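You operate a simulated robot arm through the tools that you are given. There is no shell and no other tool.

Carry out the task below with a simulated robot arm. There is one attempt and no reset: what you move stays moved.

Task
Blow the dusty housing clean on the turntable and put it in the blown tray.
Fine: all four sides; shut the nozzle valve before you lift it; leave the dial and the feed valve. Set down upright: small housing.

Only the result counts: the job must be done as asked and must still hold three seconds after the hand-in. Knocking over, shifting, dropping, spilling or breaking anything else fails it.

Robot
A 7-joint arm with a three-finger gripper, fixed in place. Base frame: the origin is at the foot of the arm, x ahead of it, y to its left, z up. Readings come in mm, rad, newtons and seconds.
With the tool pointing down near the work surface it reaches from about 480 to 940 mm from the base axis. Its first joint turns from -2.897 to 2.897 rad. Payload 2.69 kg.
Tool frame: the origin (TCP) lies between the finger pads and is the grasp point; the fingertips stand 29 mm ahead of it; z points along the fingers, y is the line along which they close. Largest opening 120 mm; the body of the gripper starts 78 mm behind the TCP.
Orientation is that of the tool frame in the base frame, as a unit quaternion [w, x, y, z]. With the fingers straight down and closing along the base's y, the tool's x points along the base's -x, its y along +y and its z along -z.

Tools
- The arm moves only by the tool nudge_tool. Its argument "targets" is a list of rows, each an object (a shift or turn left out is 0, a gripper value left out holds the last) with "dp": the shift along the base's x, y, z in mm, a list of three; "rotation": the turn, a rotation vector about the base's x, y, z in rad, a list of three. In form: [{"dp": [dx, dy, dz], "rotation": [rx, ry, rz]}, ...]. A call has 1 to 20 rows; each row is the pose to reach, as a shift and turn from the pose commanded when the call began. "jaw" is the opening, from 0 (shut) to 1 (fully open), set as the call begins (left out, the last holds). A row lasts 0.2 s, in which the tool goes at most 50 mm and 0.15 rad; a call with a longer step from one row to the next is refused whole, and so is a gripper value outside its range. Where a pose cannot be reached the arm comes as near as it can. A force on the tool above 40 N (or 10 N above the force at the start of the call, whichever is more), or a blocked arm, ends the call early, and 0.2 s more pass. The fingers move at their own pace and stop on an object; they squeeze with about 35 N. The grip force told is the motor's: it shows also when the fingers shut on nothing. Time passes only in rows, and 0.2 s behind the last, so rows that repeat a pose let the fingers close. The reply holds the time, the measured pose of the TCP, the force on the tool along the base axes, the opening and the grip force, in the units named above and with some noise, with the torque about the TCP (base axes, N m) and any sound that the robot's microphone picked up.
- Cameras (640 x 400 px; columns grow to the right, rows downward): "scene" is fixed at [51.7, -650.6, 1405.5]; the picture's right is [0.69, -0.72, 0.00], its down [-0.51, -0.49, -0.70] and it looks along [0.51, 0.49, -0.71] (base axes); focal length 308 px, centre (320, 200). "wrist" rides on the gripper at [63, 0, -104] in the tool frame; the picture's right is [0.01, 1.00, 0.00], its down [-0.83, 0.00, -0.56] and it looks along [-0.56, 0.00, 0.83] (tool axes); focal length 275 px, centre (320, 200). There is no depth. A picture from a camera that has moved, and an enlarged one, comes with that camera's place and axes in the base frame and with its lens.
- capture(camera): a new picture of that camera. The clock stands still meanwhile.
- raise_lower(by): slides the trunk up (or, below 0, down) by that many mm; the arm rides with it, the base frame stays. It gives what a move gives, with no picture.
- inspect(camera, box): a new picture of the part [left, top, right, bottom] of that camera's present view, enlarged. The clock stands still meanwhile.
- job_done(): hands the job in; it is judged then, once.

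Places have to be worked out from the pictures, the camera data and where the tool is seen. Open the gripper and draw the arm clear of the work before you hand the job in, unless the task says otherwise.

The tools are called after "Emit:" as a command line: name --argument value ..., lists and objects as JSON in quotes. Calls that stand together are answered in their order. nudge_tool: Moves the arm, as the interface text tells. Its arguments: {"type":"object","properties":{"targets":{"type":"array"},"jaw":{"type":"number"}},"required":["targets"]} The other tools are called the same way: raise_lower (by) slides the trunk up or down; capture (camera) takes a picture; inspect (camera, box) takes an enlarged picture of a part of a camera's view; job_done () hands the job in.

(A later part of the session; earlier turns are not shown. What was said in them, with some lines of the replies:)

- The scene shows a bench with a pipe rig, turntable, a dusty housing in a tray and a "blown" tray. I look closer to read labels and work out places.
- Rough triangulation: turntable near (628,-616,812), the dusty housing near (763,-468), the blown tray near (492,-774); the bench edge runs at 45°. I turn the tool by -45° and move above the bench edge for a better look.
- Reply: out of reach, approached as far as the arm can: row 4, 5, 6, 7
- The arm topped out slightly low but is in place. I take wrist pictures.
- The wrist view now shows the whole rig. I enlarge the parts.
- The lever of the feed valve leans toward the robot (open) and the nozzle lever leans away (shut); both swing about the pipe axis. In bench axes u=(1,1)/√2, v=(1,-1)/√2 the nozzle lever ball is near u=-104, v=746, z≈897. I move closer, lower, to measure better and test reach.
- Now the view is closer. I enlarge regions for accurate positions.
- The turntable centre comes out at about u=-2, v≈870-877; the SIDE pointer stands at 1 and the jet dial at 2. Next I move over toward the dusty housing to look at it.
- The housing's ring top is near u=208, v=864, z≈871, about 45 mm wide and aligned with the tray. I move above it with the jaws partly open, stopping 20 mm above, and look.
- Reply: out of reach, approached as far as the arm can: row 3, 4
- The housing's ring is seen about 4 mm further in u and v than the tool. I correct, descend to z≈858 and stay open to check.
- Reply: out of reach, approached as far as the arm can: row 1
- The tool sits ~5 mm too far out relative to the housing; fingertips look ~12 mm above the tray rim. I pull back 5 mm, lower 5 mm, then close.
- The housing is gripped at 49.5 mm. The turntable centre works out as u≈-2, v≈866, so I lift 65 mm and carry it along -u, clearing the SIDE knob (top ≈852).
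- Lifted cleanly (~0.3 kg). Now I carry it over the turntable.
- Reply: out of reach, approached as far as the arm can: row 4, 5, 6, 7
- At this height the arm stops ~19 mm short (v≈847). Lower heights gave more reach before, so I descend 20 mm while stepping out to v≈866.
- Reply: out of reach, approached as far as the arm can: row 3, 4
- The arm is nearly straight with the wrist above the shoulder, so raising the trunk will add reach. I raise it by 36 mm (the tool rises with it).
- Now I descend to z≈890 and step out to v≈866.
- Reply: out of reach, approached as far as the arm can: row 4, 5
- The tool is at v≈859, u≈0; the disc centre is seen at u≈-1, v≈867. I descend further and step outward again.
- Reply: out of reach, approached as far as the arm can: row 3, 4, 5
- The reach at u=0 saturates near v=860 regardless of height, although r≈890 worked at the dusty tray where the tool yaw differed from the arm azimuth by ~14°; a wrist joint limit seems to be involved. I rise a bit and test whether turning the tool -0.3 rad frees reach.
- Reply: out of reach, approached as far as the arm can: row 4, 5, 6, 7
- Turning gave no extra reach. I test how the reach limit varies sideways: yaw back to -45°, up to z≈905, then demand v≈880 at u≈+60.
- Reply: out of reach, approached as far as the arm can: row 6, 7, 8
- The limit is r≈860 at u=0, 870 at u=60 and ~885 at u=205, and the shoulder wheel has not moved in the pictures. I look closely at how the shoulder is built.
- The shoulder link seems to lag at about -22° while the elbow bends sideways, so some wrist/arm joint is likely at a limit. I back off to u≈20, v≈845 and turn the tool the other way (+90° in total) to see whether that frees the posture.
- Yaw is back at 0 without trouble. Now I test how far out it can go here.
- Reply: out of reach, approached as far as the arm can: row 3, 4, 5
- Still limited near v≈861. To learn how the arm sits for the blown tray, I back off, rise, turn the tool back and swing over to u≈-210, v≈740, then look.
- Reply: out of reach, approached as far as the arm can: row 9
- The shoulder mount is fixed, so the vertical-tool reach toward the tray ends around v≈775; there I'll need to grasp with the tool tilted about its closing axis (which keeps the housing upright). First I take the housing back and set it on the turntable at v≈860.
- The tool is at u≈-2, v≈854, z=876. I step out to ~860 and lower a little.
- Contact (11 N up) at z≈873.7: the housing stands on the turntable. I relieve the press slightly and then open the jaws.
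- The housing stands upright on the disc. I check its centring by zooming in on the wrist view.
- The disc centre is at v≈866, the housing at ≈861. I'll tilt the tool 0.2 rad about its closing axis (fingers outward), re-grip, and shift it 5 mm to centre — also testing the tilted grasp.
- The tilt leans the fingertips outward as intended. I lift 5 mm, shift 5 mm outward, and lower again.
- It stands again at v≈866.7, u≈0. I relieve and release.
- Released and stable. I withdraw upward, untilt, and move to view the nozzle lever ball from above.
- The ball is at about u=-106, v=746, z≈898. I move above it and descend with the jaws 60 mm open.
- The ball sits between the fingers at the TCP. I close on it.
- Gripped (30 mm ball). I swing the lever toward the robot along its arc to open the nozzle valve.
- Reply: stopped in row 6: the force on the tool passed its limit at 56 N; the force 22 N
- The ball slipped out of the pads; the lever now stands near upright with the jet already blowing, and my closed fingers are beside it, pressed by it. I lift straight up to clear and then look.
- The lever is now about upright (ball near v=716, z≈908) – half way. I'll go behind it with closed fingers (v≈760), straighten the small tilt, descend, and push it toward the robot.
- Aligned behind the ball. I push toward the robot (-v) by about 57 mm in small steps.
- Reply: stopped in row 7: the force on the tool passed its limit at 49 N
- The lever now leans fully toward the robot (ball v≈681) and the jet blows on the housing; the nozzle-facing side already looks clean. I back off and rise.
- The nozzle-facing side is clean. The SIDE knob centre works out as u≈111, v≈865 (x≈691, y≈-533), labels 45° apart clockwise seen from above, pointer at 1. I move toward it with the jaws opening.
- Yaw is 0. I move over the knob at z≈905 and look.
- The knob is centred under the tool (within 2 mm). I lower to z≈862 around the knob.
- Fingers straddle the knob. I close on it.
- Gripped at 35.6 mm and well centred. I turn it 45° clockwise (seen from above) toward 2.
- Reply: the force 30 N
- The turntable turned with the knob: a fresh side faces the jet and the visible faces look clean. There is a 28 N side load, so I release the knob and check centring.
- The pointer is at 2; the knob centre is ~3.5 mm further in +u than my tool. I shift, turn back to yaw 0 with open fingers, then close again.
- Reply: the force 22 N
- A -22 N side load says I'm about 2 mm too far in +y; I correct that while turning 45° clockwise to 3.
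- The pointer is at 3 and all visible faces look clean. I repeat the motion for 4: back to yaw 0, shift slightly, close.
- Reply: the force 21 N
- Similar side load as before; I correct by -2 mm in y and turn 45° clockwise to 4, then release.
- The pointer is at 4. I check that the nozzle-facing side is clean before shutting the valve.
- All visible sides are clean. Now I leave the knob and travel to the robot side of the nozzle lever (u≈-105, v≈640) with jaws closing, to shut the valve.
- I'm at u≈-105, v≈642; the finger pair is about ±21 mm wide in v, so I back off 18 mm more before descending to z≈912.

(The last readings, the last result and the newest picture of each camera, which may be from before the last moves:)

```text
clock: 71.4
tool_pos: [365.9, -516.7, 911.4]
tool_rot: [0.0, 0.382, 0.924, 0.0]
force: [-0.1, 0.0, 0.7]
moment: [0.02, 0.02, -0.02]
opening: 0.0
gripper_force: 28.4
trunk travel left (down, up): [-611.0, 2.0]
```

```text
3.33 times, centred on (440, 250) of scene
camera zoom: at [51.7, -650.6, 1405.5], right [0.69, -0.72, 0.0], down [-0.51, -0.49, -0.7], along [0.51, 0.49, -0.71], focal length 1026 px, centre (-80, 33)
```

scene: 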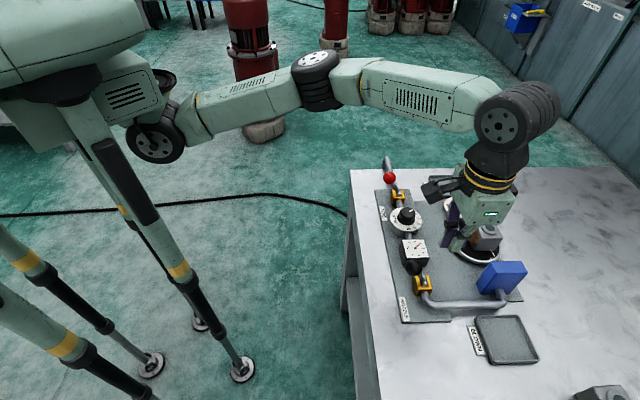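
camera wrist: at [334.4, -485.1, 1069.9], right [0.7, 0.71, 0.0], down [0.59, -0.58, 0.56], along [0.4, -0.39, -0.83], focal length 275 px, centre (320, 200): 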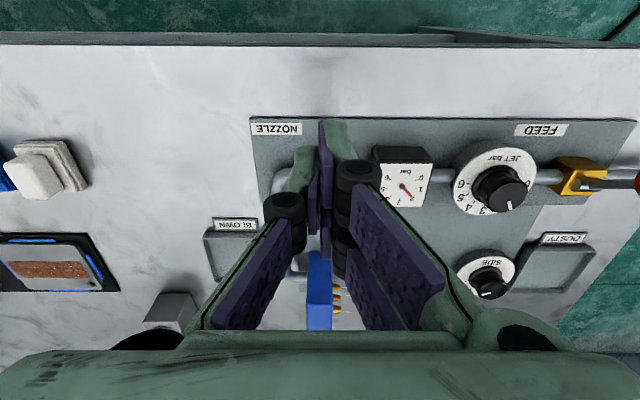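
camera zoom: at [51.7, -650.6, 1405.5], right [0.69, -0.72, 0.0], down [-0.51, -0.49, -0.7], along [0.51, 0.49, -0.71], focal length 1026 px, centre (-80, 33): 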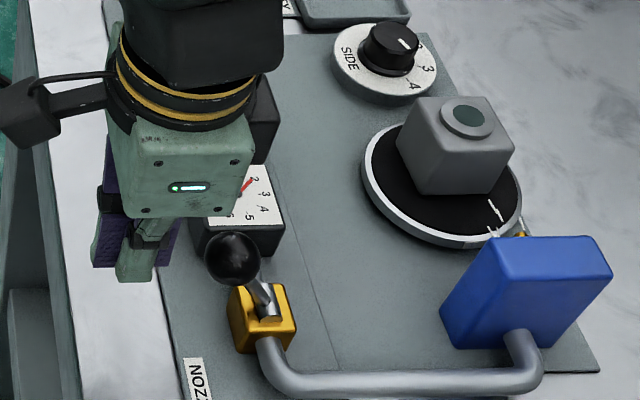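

Positioned in front of the ball. I push it away from the robot (+v) by ~84 mm to shut the valve.

Emit:
nudge_tool --targets '[{"dp": [7, -7, 0]}, {"dp": [14, -14, 0]}, {"dp": [20, -20, 0]}, {"dp": [26, -26, 0]}, {"dp": [32, -32, 0]}, {"dp": [38, -38, 0]}, {"dp": [44, -44, -1]}, {"dp": [49, -49, -2]}, {"dp": [54, -54, -3]}, {"dp": [58, -58, -4]}, {"dp": [62, -62, -5]}]'

Emit:
inspect --camera "scene" --box '[390, 200, 530, 320]'

```text
clock: 73.8
tool_pos: [426.9, -576.4, 906.0]
tool_rot: [0.0, 0.383, 0.924, -0.001]
force: [0.6, -0.7, 0.0]
moment: [0.0, 0.0, 0.01]
opening: 0.2
gripper_force: 28.4
trunk travel left (down, up): [-611.0, 2.0]
```

```text
3.33 times, centred on (460, 260) of scene
camera zoom: at [51.7, -650.6, 1405.5], right [0.69, -0.72, 0.0], down [-0.51, -0.49, -0.7], along [0.51, 0.49, -0.71], focal length 1026 px, centre (-147, 0)
```

zoom: 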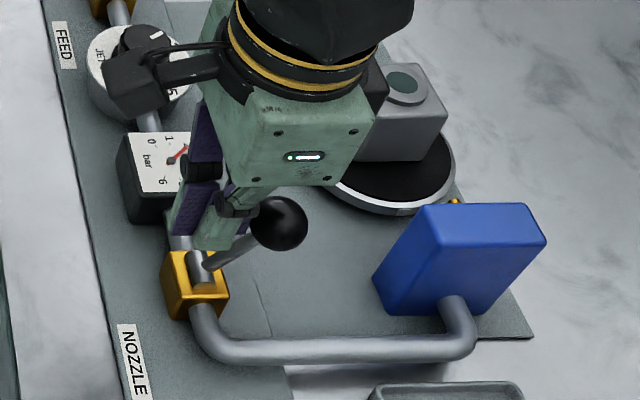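

The lever is back in its original shut position and the jet streaks are gone. I back off, rise and move to view the housing from above.

Emit:
nudge_tool --targets '[{"dp": [-10, 10, 0]}, {"dp": [-10, 10, 30]}, {"dp": [-10, 10, 60]}, {"dp": [20, 40, 60]}, {"dp": [55, 70, 60]}, {"dp": [90, 45, 60]}, {"dp": [122, 15, 60]}, {"dp": [122, 15, 60]}]'

Emit:
nudge_tool --targets '[{"dp": [0, 0, 0]}, {"dp": [0, 0, 0]}, {"dp": [0, 0, 0]}, {"dp": [0, 0, 0]}, {"dp": [0, 0, 0]}]' --jaw 0.75

Emit:
capture --camera "wrist"

Emit:
inspect --camera "wrist" --box '[220, 120, 420, 260]'

Emit:
inspect --camera "scene" --box '[440, 200, 540, 290]'

```text
clock: 75.6
tool_pos: [548.3, -561.8, 967.5]
tool_rot: [0.0, 0.383, 0.924, 0.0]
force: [-0.1, 0.5, 0.3]
moment: [-0.02, 0.03, -0.01]
opening: 0.0
gripper_force: 28.3
trunk travel left (down, up): [-611.0, 2.0]
```

```text
clock: 76.8
tool_pos: [549.0, -562.5, 966.0]
tool_rot: [0.0, 0.381, 0.925, 0.0]
force: [0.7, 0.6, 0.1]
moment: [0.0, 0.0, -0.02]
opening: 89.1
gripper_force: 0.1
trunk travel left (down, up): [-611.0, 2.0]
```

```text
taken
camera wrist: at [503.9, -519.3, 1070.3], right [0.7, 0.71, 0.0], down [0.59, -0.58, 0.56], along [0.4, -0.39, -0.83], focal length 275 px, centre (320, 200)
```

wrist: 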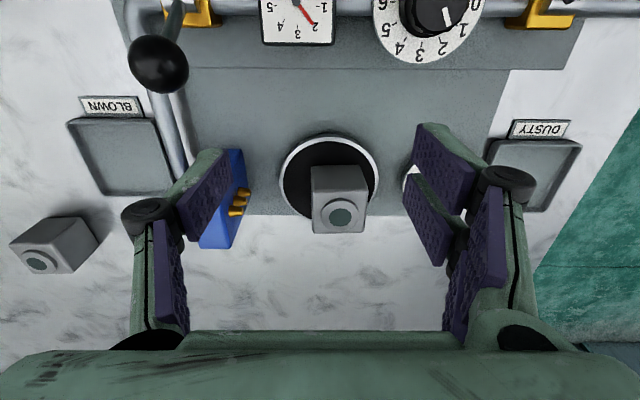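

```text
2.86 times, centred on (320, 190) of wrist
camera zoom: at [503.9, -519.3, 1070.3], right [0.7, 0.71, 0.0], down [0.59, -0.58, 0.56], along [0.4, -0.39, -0.83], focal length 786 px, centre (320, 229)
```

zoom: 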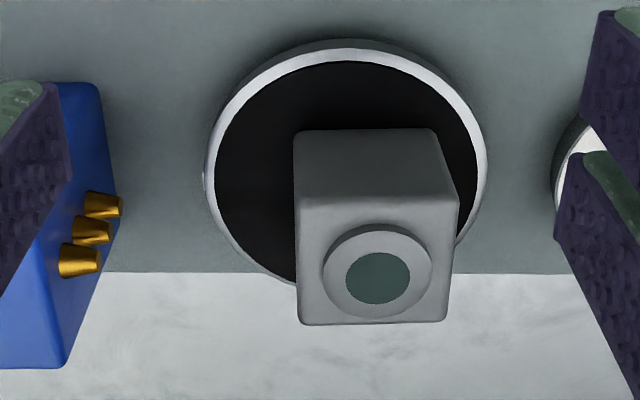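

```text
4.44 times, centred on (490, 245) of scene
camera zoom: at [51.7, -650.6, 1405.5], right [0.69, -0.72, 0.0], down [-0.51, -0.49, -0.7], along [0.51, 0.49, -0.71], focal length 1368 px, centre (-436, 0)
```

zoom: 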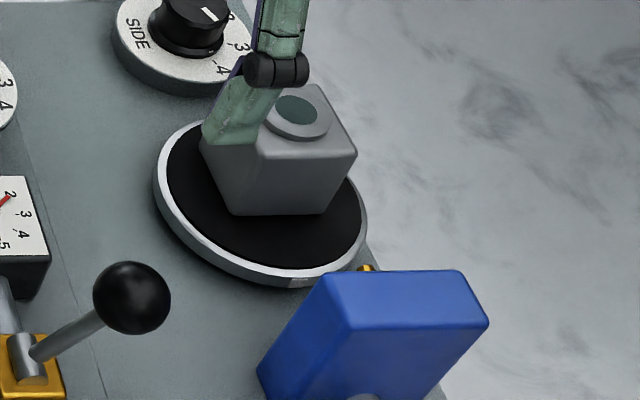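

The housing centre is at about u=5.6, v=861 and looks clean all round (each face has been seen grey). The blown tray centre comes out at u≈-208, v≈843, beyond vertical-tool reach, so I'll grip with a 0.4 rad tilt about the closing axis. I tilt here first and approach above the housing.

Emit:
nudge_tool --targets '[{"dp": [0, 0, 0], "rotation": [-0.0943, -0.0943, 0]}, {"dp": [0, 0, 0], "rotation": [-0.1886, -0.1886, 0]}, {"dp": [0, 0, 0], "rotation": [-0.283, -0.283, 0]}, {"dp": [20, -5, -10], "rotation": [-0.283, -0.283, 0]}, {"dp": [40, -20, -20], "rotation": [-0.283, -0.283, 0]}, {"dp": [59, -38, -30], "rotation": [-0.283, -0.283, 0]}, {"dp": [59, -38, -40], "rotation": [-0.283, -0.283, 0]}, {"dp": [59, -38, -40], "rotation": [-0.283, -0.283, 0]}]'

Emit:
capture --camera "wrist"

Emit:
inspect --camera "scene" --box '[420, 170, 540, 290]'

```text
clock: 78.6
tool_pos: [607.1, -598.7, 924.6]
tool_rot: [0.185, 0.374, 0.905, -0.076]
force: [-0.6, -0.6, -0.2]
moment: [-0.01, 0.0, 0.03]
opening: 90.3
gripper_force: 0.1
trunk travel left (down, up): [-611.0, 2.0]
```

```text
taken
camera wrist: at [537.3, -530.0, 996.0], right [0.7, 0.71, 0.0], down [0.39, -0.38, 0.84], along [0.59, -0.59, -0.55], focal length 275 px, centre (320, 200)
```

wrist: 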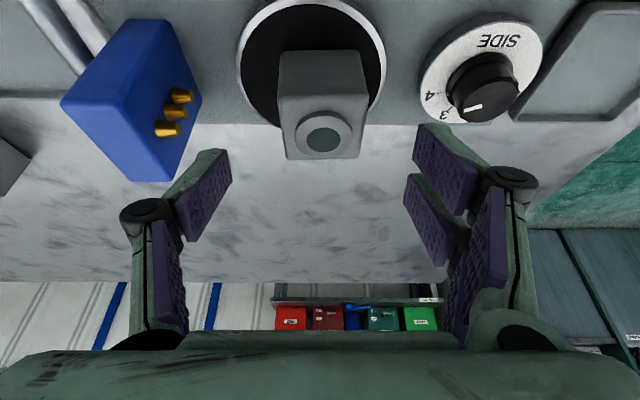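

```text
3.33 times, centred on (480, 230) of scene
camera zoom: at [51.7, -650.6, 1405.5], right [0.69, -0.72, 0.0], down [-0.51, -0.49, -0.7], along [0.51, 0.49, -0.71], focal length 1026 px, centre (-213, 100)
```

zoom: 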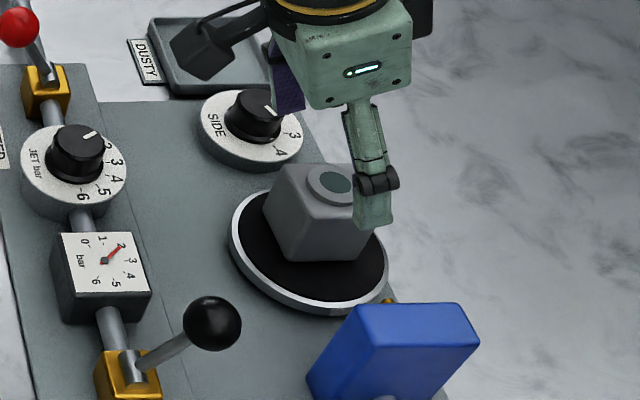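

Tilted and aligned (u≈6). I descend to z≈882 with a 2 mm outward shift, then close.

Emit:
nudge_tool --targets '[{"dp": [1.5, -1.5, -15]}, {"dp": [1.5, -1.5, -30]}, {"dp": [1.5, -1.5, -43]}, {"dp": [1.5, -1.5, -43]}]'

Emit:
inspect --camera "scene" --box '[430, 190, 530, 290]'

Emit:
capture --camera "wrist"

```text
clock: 79.6
tool_pos: [607.5, -599.7, 881.4]
tool_rot: [0.183, 0.375, 0.906, -0.076]
force: [-0.5, -0.5, -1.1]
moment: [-0.01, 0.03, -0.03]
opening: 90.2
gripper_force: 0.1
trunk travel left (down, up): [-611.0, 2.0]
```

```text
4.00 times, centred on (480, 240) of scene
camera zoom: at [51.7, -650.6, 1405.5], right [0.69, -0.72, 0.0], down [-0.51, -0.49, -0.7], along [0.51, 0.49, -0.71], focal length 1231 px, centre (-320, 40)
```

zoom: 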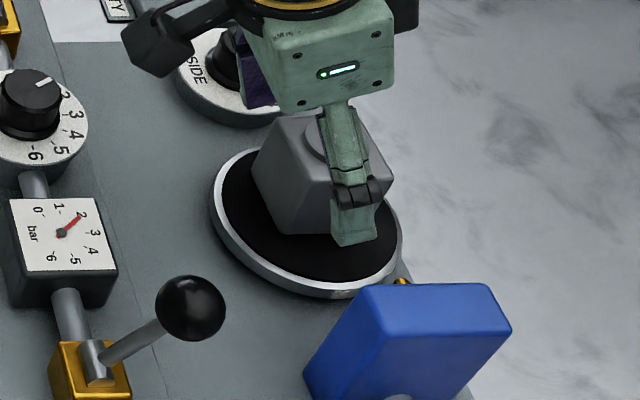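

```text
taken
camera wrist: at [538.4, -531.4, 953.0], right [0.7, 0.71, 0.0], down [0.39, -0.38, 0.84], along [0.59, -0.59, -0.55], focal length 275 px, centre (320, 200)
```

wrist: 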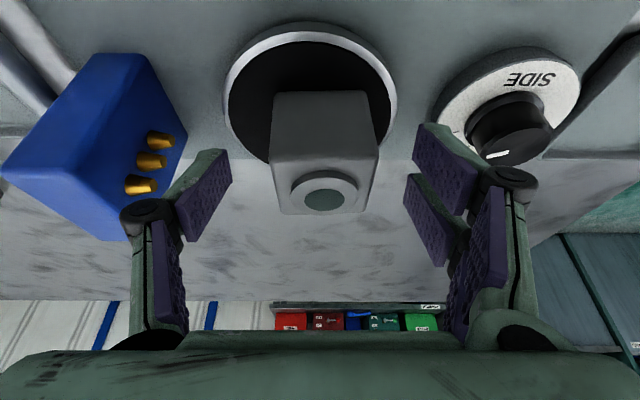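

Looks well placed. I close the jaws on the housing.

Emit:
nudge_tool --targets '[{"dp": [0, 0, 0]}, {"dp": [0, 0, 0]}, {"dp": [0, 0, 0]}, {"dp": [0, 0, 0]}, {"dp": [0, 0, 0]}, {"dp": [0, 0, 0]}]' --jaw 0

Emit:
inspect --camera "scene" --box '[430, 190, 530, 290]'

Emit:
capture --camera "wrist"

```text
clock: 81.0
tool_pos: [609.0, -600.4, 883.2]
tool_rot: [0.184, 0.375, 0.906, -0.077]
force: [0.1, 1.7, 1.5]
moment: [-0.03, -0.07, -0.03]
opening: 49.5
gripper_force: 34.5
trunk travel left (down, up): [-611.0, 2.0]
```

```text
4.00 times, centred on (480, 240) of scene
camera zoom: at [51.7, -650.6, 1405.5], right [0.69, -0.72, 0.0], down [-0.51, -0.49, -0.7], along [0.51, 0.49, -0.71], focal length 1231 px, centre (-320, 40)
```

zoom: 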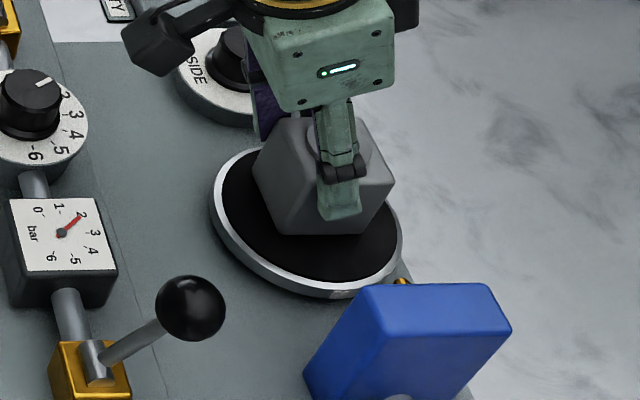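

```text
taken
camera wrist: at [538.5, -531.3, 953.5], right [0.7, 0.71, 0.0], down [0.39, -0.38, 0.84], along [0.59, -0.59, -0.55], focal length 275 px, centre (320, 200)
```

wrist: 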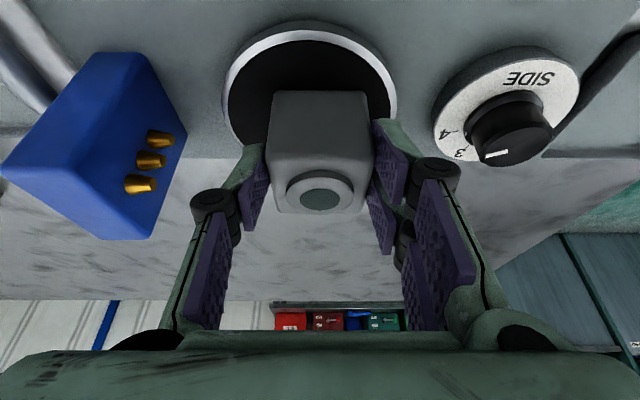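

Gripped at 49.5 mm with the valve shut. I lift straight up by 75 mm.

Emit:
nudge_tool --targets '[{"dp": [0, 0, 6]}, {"dp": [0, 0, 20]}, {"dp": [0, 0, 40]}, {"dp": [0, 0, 60]}, {"dp": [-10, 10, 77]}, {"dp": [-10, 10, 77]}]'

Emit:
inspect --camera "scene" --box '[400, 150, 540, 330]'

```text
clock: 82.4
tool_pos: [599.7, -590.6, 959.0]
tool_rot: [0.184, 0.375, 0.906, -0.075]
force: [0.7, 0.3, -1.8]
moment: [0.03, 0.02, 0.01]
opening: 49.7
gripper_force: 34.9
trunk travel left (down, up): [-611.0, 2.0]
```

```text
2.22 times, centred on (470, 240) of scene
camera zoom: at [51.7, -650.6, 1405.5], right [0.69, -0.72, 0.0], down [-0.51, -0.49, -0.7], along [0.51, 0.49, -0.71], focal length 684 px, centre (-13, 111)
```

zoom: 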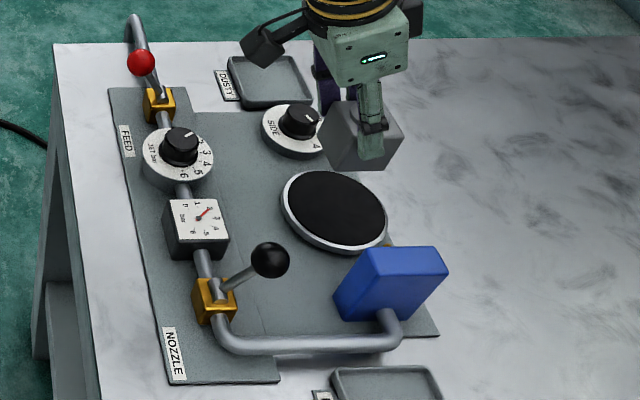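

Lifted upright. I carry it along -u over the nozzle block (≈20 mm clearance) toward the blown tray.

Emit:
nudge_tool --targets '[{"dp": [-28, -28, 3]}, {"dp": [-58, -58, 5]}, {"dp": [-88, -88, 5]}, {"dp": [-118, -118, 5]}, {"dp": [-155, -148, 5]}, {"dp": [-155, -148, 5]}]'

Emit:
capture --camera "wrist"

Emit:
capture --camera "scene"

Emit:
inspect --camera "scene" --box '[440, 240, 580, 390]'

```text
clock: 83.8
tool_pos: [445.4, -739.1, 963.8]
tool_rot: [0.184, 0.374, 0.906, -0.076]
force: [-1.1, -1.4, -2.3]
moment: [0.01, 0.03, 0.03]
opening: 49.4
gripper_force: 34.5
trunk travel left (down, up): [-611.0, 2.0]
```

```text
taken
camera wrist: at [375.7, -670.6, 1035.1], right [0.7, 0.71, 0.0], down [0.39, -0.39, 0.84], along [0.59, -0.59, -0.55], focal length 275 px, centre (320, 200)
```

wrist: 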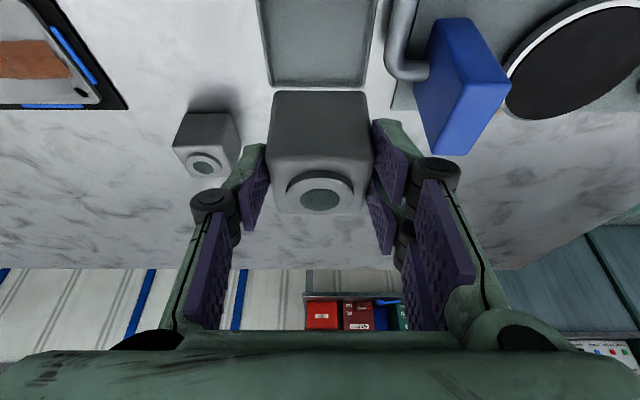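

```text
taken
```

scene: 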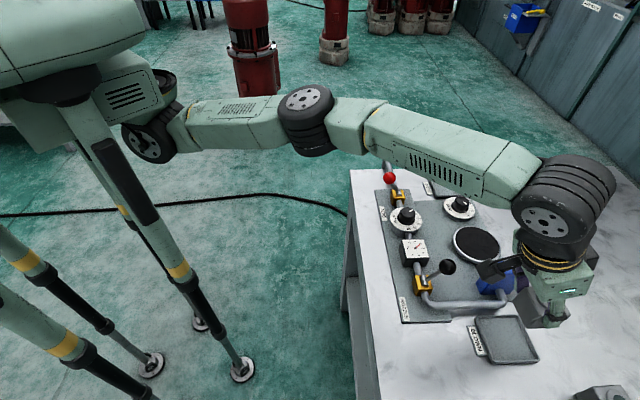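

```text
2.67 times, centred on (510, 315) of scene
camera zoom: at [51.7, -650.6, 1405.5], right [0.69, -0.72, 0.0], down [-0.51, -0.49, -0.7], along [0.51, 0.49, -0.71], focal length 821 px, centre (-187, -107)
```

zoom: 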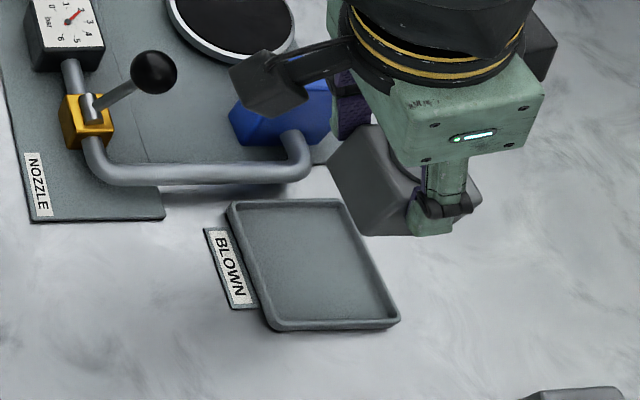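

It's above the tray: housing centre ≈ (u=-208, v≈842) matching the tray centre (≈-208, 843). I descend to z≈884 and look.

Emit:
nudge_tool --targets '[{"dp": [0, 0, -20]}, {"dp": [0, 0, -40]}, {"dp": [0, 0, -60]}, {"dp": [0, 0, -78]}, {"dp": [0, 0, -78]}]'

Emit:
capture --camera "wrist"

Emit:
inspect --camera "scene" --box '[460, 280, 560, 380]'

```text
clock: 85.0
tool_pos: [445.3, -740.3, 885.1]
tool_rot: [0.185, 0.374, 0.905, -0.077]
force: [1.0, -0.3, -2.8]
moment: [0.0, 0.04, -0.02]
opening: 49.6
gripper_force: 34.2
trunk travel left (down, up): [-611.0, 2.0]
```

```text
taken
camera wrist: at [375.0, -670.0, 956.2], right [0.7, 0.71, 0.0], down [0.39, -0.38, 0.84], along [0.59, -0.59, -0.55], focal length 275 px, centre (320, 200)
```

wrist: 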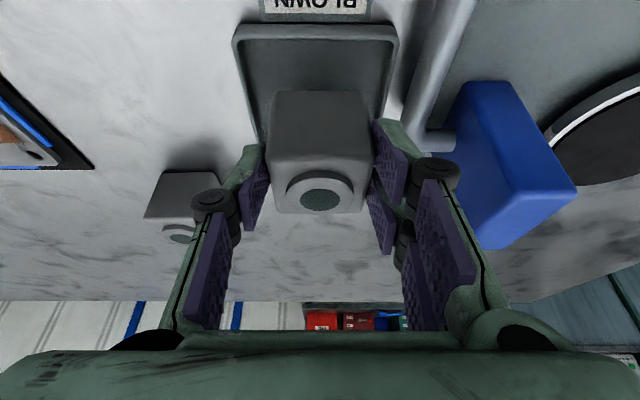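

```text
4.00 times, centred on (510, 330) of scene
camera zoom: at [51.7, -650.6, 1405.5], right [0.69, -0.72, 0.0], down [-0.51, -0.49, -0.7], along [0.51, 0.49, -0.71], focal length 1231 px, centre (-440, -320)
```

zoom: 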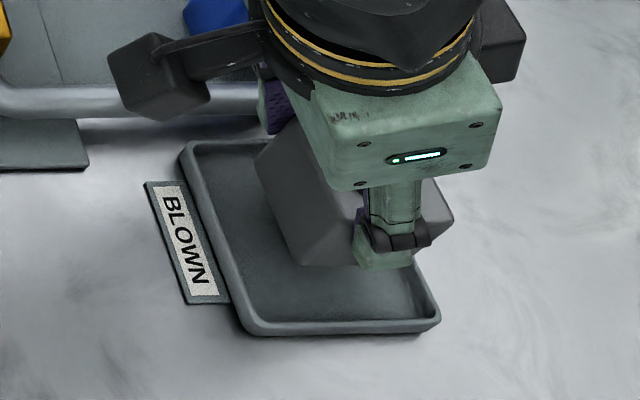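

The housing is over the tray with ≥10 mm clearance all round. I lower slowly toward the expected contact near z≈863.

Emit:
nudge_tool --targets '[{"dp": [0, 0, -6]}, {"dp": [0, 0, -12]}, {"dp": [0, 0, -17]}, {"dp": [0, 0, -17]}]'

Emit:
nudge_tool --targets '[{"dp": [0, 0, -2]}, {"dp": [0, 0, -4]}, {"dp": [0, 0, -5]}]'

```text
clock: 86.0
tool_pos: [444.7, -739.0, 869.2]
tool_rot: [0.184, 0.374, 0.906, -0.077]
force: [1.0, 0.3, -2.1]
moment: [0.05, 0.0, 0.01]
opening: 49.4
gripper_force: 35.1
trunk travel left (down, up): [-611.0, 2.0]
```

```text
clock: 86.8
tool_pos: [445.6, -737.1, 863.5]
tool_rot: [0.183, 0.374, 0.906, -0.077]
force: [0.2, 0.1, -1.8]
moment: [0.02, -0.01, 0.02]
opening: 49.7
gripper_force: 35.0
trunk travel left (down, up): [-611.0, 2.0]
```

No contact yet at z=863.5; I go on in small steps.

Emit:
nudge_tool --targets '[{"dp": [0, 0, -1.5]}, {"dp": [0, 0, -3]}]'

Emit:
inspect --camera "scene" --box '[460, 290, 560, 380]'

```text
clock: 87.4
tool_pos: [443.5, -739.4, 863.3]
tool_rot: [0.185, 0.374, 0.905, -0.077]
force: [0.3, 0.7, 7.3]
moment: [0.13, -0.21, 0.02]
opening: 49.5
gripper_force: 35.5
trunk travel left (down, up): [-611.0, 2.0]
```

```text
4.44 times, centred on (510, 335) of scene
camera zoom: at [51.7, -650.6, 1405.5], right [0.69, -0.72, 0.0], down [-0.51, -0.49, -0.7], along [0.51, 0.49, -0.71], focal length 1368 px, centre (-524, -400)
```

zoom: 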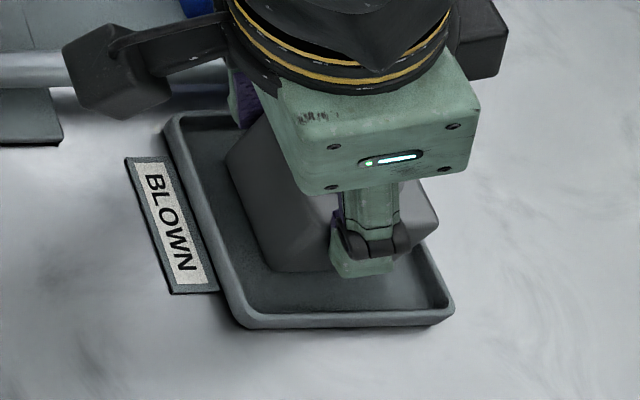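

Contact (~9 N) at z≈863: it's seated in the tray. I relieve by 1 mm and open only to 54 mm so the fingers don't touch the tray rim.

Emit:
nudge_tool --targets '[{"dp": [0, 0, 1]}, {"dp": [0, 0, 1]}]'

Emit:
nudge_tool --targets '[{"dp": [0, 0, 0]}, {"dp": [0, 0, 0]}, {"dp": [0, 0, 0]}]' --jaw 0.45

Emit:
inspect --camera "scene" --box '[460, 290, 560, 380]'

Emit:
capture --camera "wrist"

```text
clock: 88.0
tool_pos: [443.6, -737.3, 863.3]
tool_rot: [0.185, 0.375, 0.905, -0.078]
force: [-0.3, -2.1, 5.2]
moment: [-0.16, -0.35, -0.09]
opening: 49.5
gripper_force: 35.4
trunk travel left (down, up): [-611.0, 2.0]
```

```text
clock: 88.8
tool_pos: [444.6, -738.6, 861.7]
tool_rot: [0.183, 0.375, 0.906, -0.077]
force: [-0.2, -0.6, 0.4]
moment: [0.01, -0.01, -0.02]
opening: 54.0
gripper_force: 0.0
trunk travel left (down, up): [-611.0, 2.0]
```

```text
4.44 times, centred on (510, 335) of scene
camera zoom: at [51.7, -650.6, 1405.5], right [0.69, -0.72, 0.0], down [-0.51, -0.49, -0.7], along [0.51, 0.49, -0.71], focal length 1368 px, centre (-524, -400)
```

zoom: 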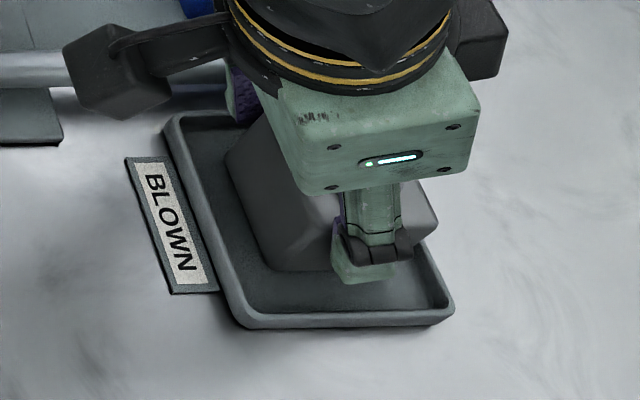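

```text
taken
camera wrist: at [374.5, -669.6, 933.6], right [0.7, 0.71, 0.0], down [0.39, -0.38, 0.84], along [0.59, -0.59, -0.55], focal length 275 px, centre (320, 200)
```

wrist: 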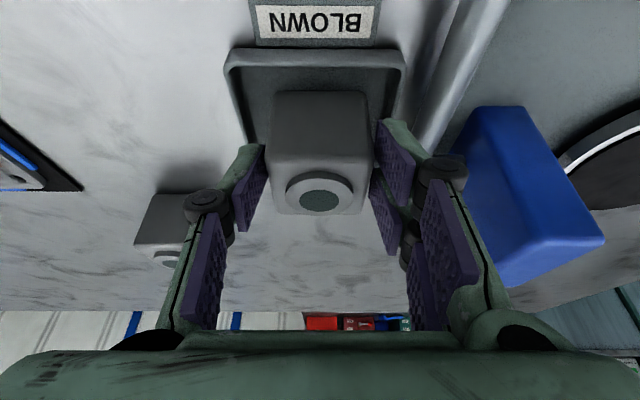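

Released; the housing stands in the tray. I raise 14 mm, open wider, then rise clear.

Emit:
nudge_tool --targets '[{"dp": [-0.5, -0.5, 4]}, {"dp": [-0.5, -0.5, 9]}, {"dp": [-0.5, -0.5, 14]}]'

Emit:
nudge_tool --targets '[{"dp": [0, 0, 0]}, {"dp": [0, 0, 0]}, {"dp": [0, 0, 25]}, {"dp": [0, 0, 55]}, {"dp": [-8, 8, 85]}, {"dp": [-30, 30, 100]}, {"dp": [-60, 60, 100]}]' --jaw 0.7

Emit:
capture --camera "wrist"

Emit:
inspect --camera "scene" --box '[440, 270, 580, 390]'

```text
clock: 89.6
tool_pos: [444.0, -739.3, 875.6]
tool_rot: [0.184, 0.375, 0.905, -0.076]
force: [-0.9, 0.0, -0.2]
moment: [0.02, 0.02, 0.01]
opening: 53.9
gripper_force: 0.1
trunk travel left (down, up): [-611.0, 2.0]
```

```text
clock: 91.2
tool_pos: [384.8, -679.4, 978.3]
tool_rot: [0.183, 0.375, 0.905, -0.076]
force: [0.4, -1.2, -0.1]
moment: [0.0, -0.03, 0.02]
opening: 83.7
gripper_force: 0.1
trunk travel left (down, up): [-611.0, 2.0]
```

```text
taken
camera wrist: at [313.8, -609.6, 1048.0], right [0.7, 0.71, 0.0], down [0.39, -0.38, 0.84], along [0.59, -0.59, -0.55], focal length 275 px, centre (320, 200)
```

wrist: 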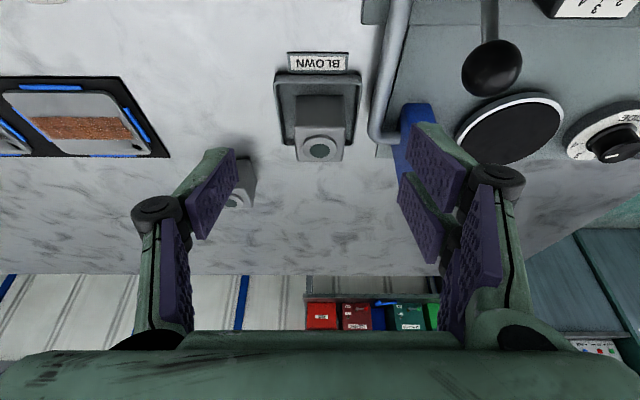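

```text
3.33 times, centred on (510, 330) of scene
camera zoom: at [51.7, -650.6, 1405.5], right [0.69, -0.72, 0.0], down [-0.51, -0.49, -0.7], along [0.51, 0.49, -0.71], focal length 1026 px, centre (-313, -233)
```

zoom: 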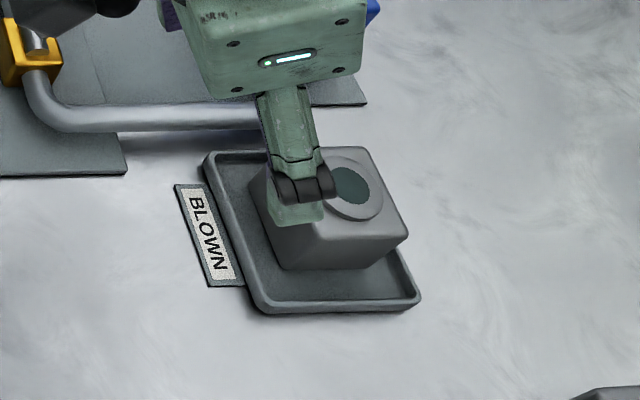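

The housing stands upright and centred in the blown tray. I retract the arm clear toward the robot and straighten the tool.

Emit:
nudge_tool --targets '[{"dp": [-25, 25, 10]}, {"dp": [-50, 50, 20], "rotation": [0.0943, 0.0943, 0]}, {"dp": [-75, 75, 30], "rotation": [0.1886, 0.1886, 0]}, {"dp": [-105, 105, 40], "rotation": [0.283, 0.283, 0]}, {"dp": [-130, 130, 50], "rotation": [0.283, 0.283, 0]}, {"dp": [-130, 130, 50], "rotation": [0.283, 0.283, 0]}]' --jaw 1

Emit:
capture --camera "scene"

Emit:
inspect --camera "scene" --box '[370, 150, 550, 270]'

Emit:
inspect --camera "scene" --box '[390, 250, 550, 380]'

Emit:
capture --camera "wrist"

```text
clock: 92.6
tool_pos: [253.7, -549.7, 1025.9]
tool_rot: [0.001, 0.383, 0.924, 0.0]
force: [0.9, 0.1, -0.1]
moment: [0.04, 0.0, 0.01]
opening: 119.9
gripper_force: 0.0
trunk travel left (down, up): [-611.0, 2.0]
```

```text
taken
```

scene: 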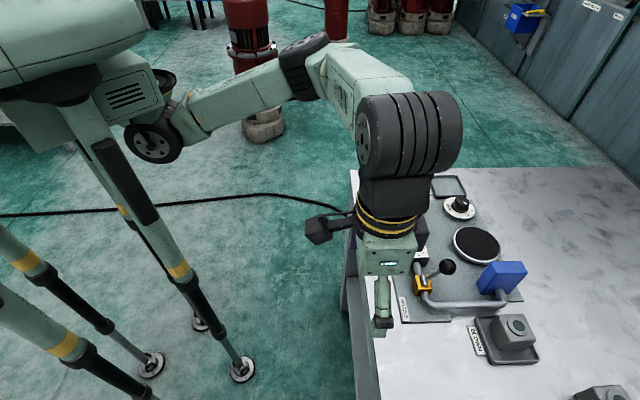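

```text
3.33 times, centred on (460, 210) of scene
camera zoom: at [51.7, -650.6, 1405.5], right [0.69, -0.72, 0.0], down [-0.51, -0.49, -0.7], along [0.51, 0.49, -0.71], focal length 1026 px, centre (-147, 167)
```

zoom: 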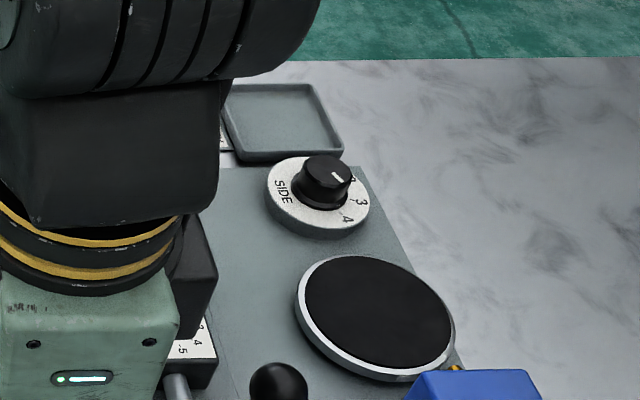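

```text
3.08 times, centred on (470, 315) of scene
camera zoom: at [51.7, -650.6, 1405.5], right [0.69, -0.72, 0.0], down [-0.51, -0.49, -0.7], along [0.51, 0.49, -0.71], focal length 947 px, centre (-142, -154)
```

zoom: 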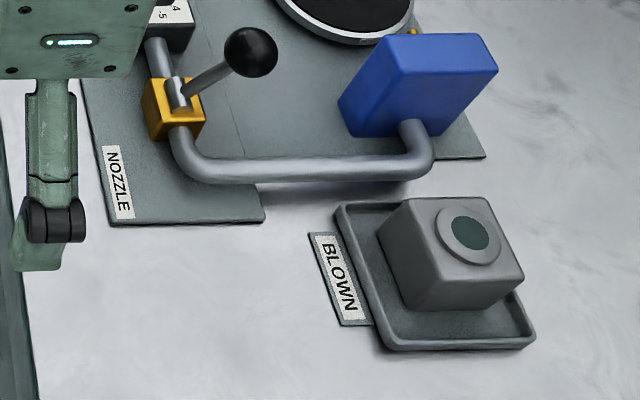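

```text
taken
camera wrist: at [208.7, -506.8, 1129.4], right [0.7, 0.71, 0.0], down [0.59, -0.58, 0.56], along [0.39, -0.39, -0.83], focal length 275 px, centre (320, 200)
```

wrist: 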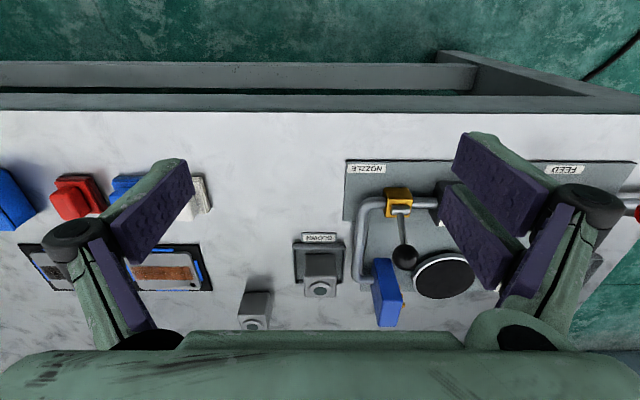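

Final check: housing upright and clean in the blown tray, nozzle lever shut, jet dial and feed valve untouched, arm clear with the gripper open. I hand the job in.

Emit:
job_done

```text
The job is handed in.
```

The dusty housing is blown clean on all four sides and stands upright in the blown tray. I've handed the job in; no verdict came back.

- **Blowing:** I turned the SIDE knob from 1 to 4 to bring each side in front of the jet. Every side looked clean in the pictures afterwards. The knob is still at 4.
- **Valve:** I shut the nozzle valve before lifting the housing off the turntable. My grip slipped off the lever while I was opening it, so I pushed it open and later pushed it shut.
- **Dial and feed valve:** I took "the dial" to mean the JET bar dial, so I didn't touch it or the feed valve. If you meant the SIDE knob, I did turn that one.
- **Reach:** The tray was beyond reach with the tool pointing straight down, so I gripped the housing at a tilt and set it down flat.

The arm is drawn clear of the work with the gripper open. I saw no sign that anything else on the bench had been shifted.
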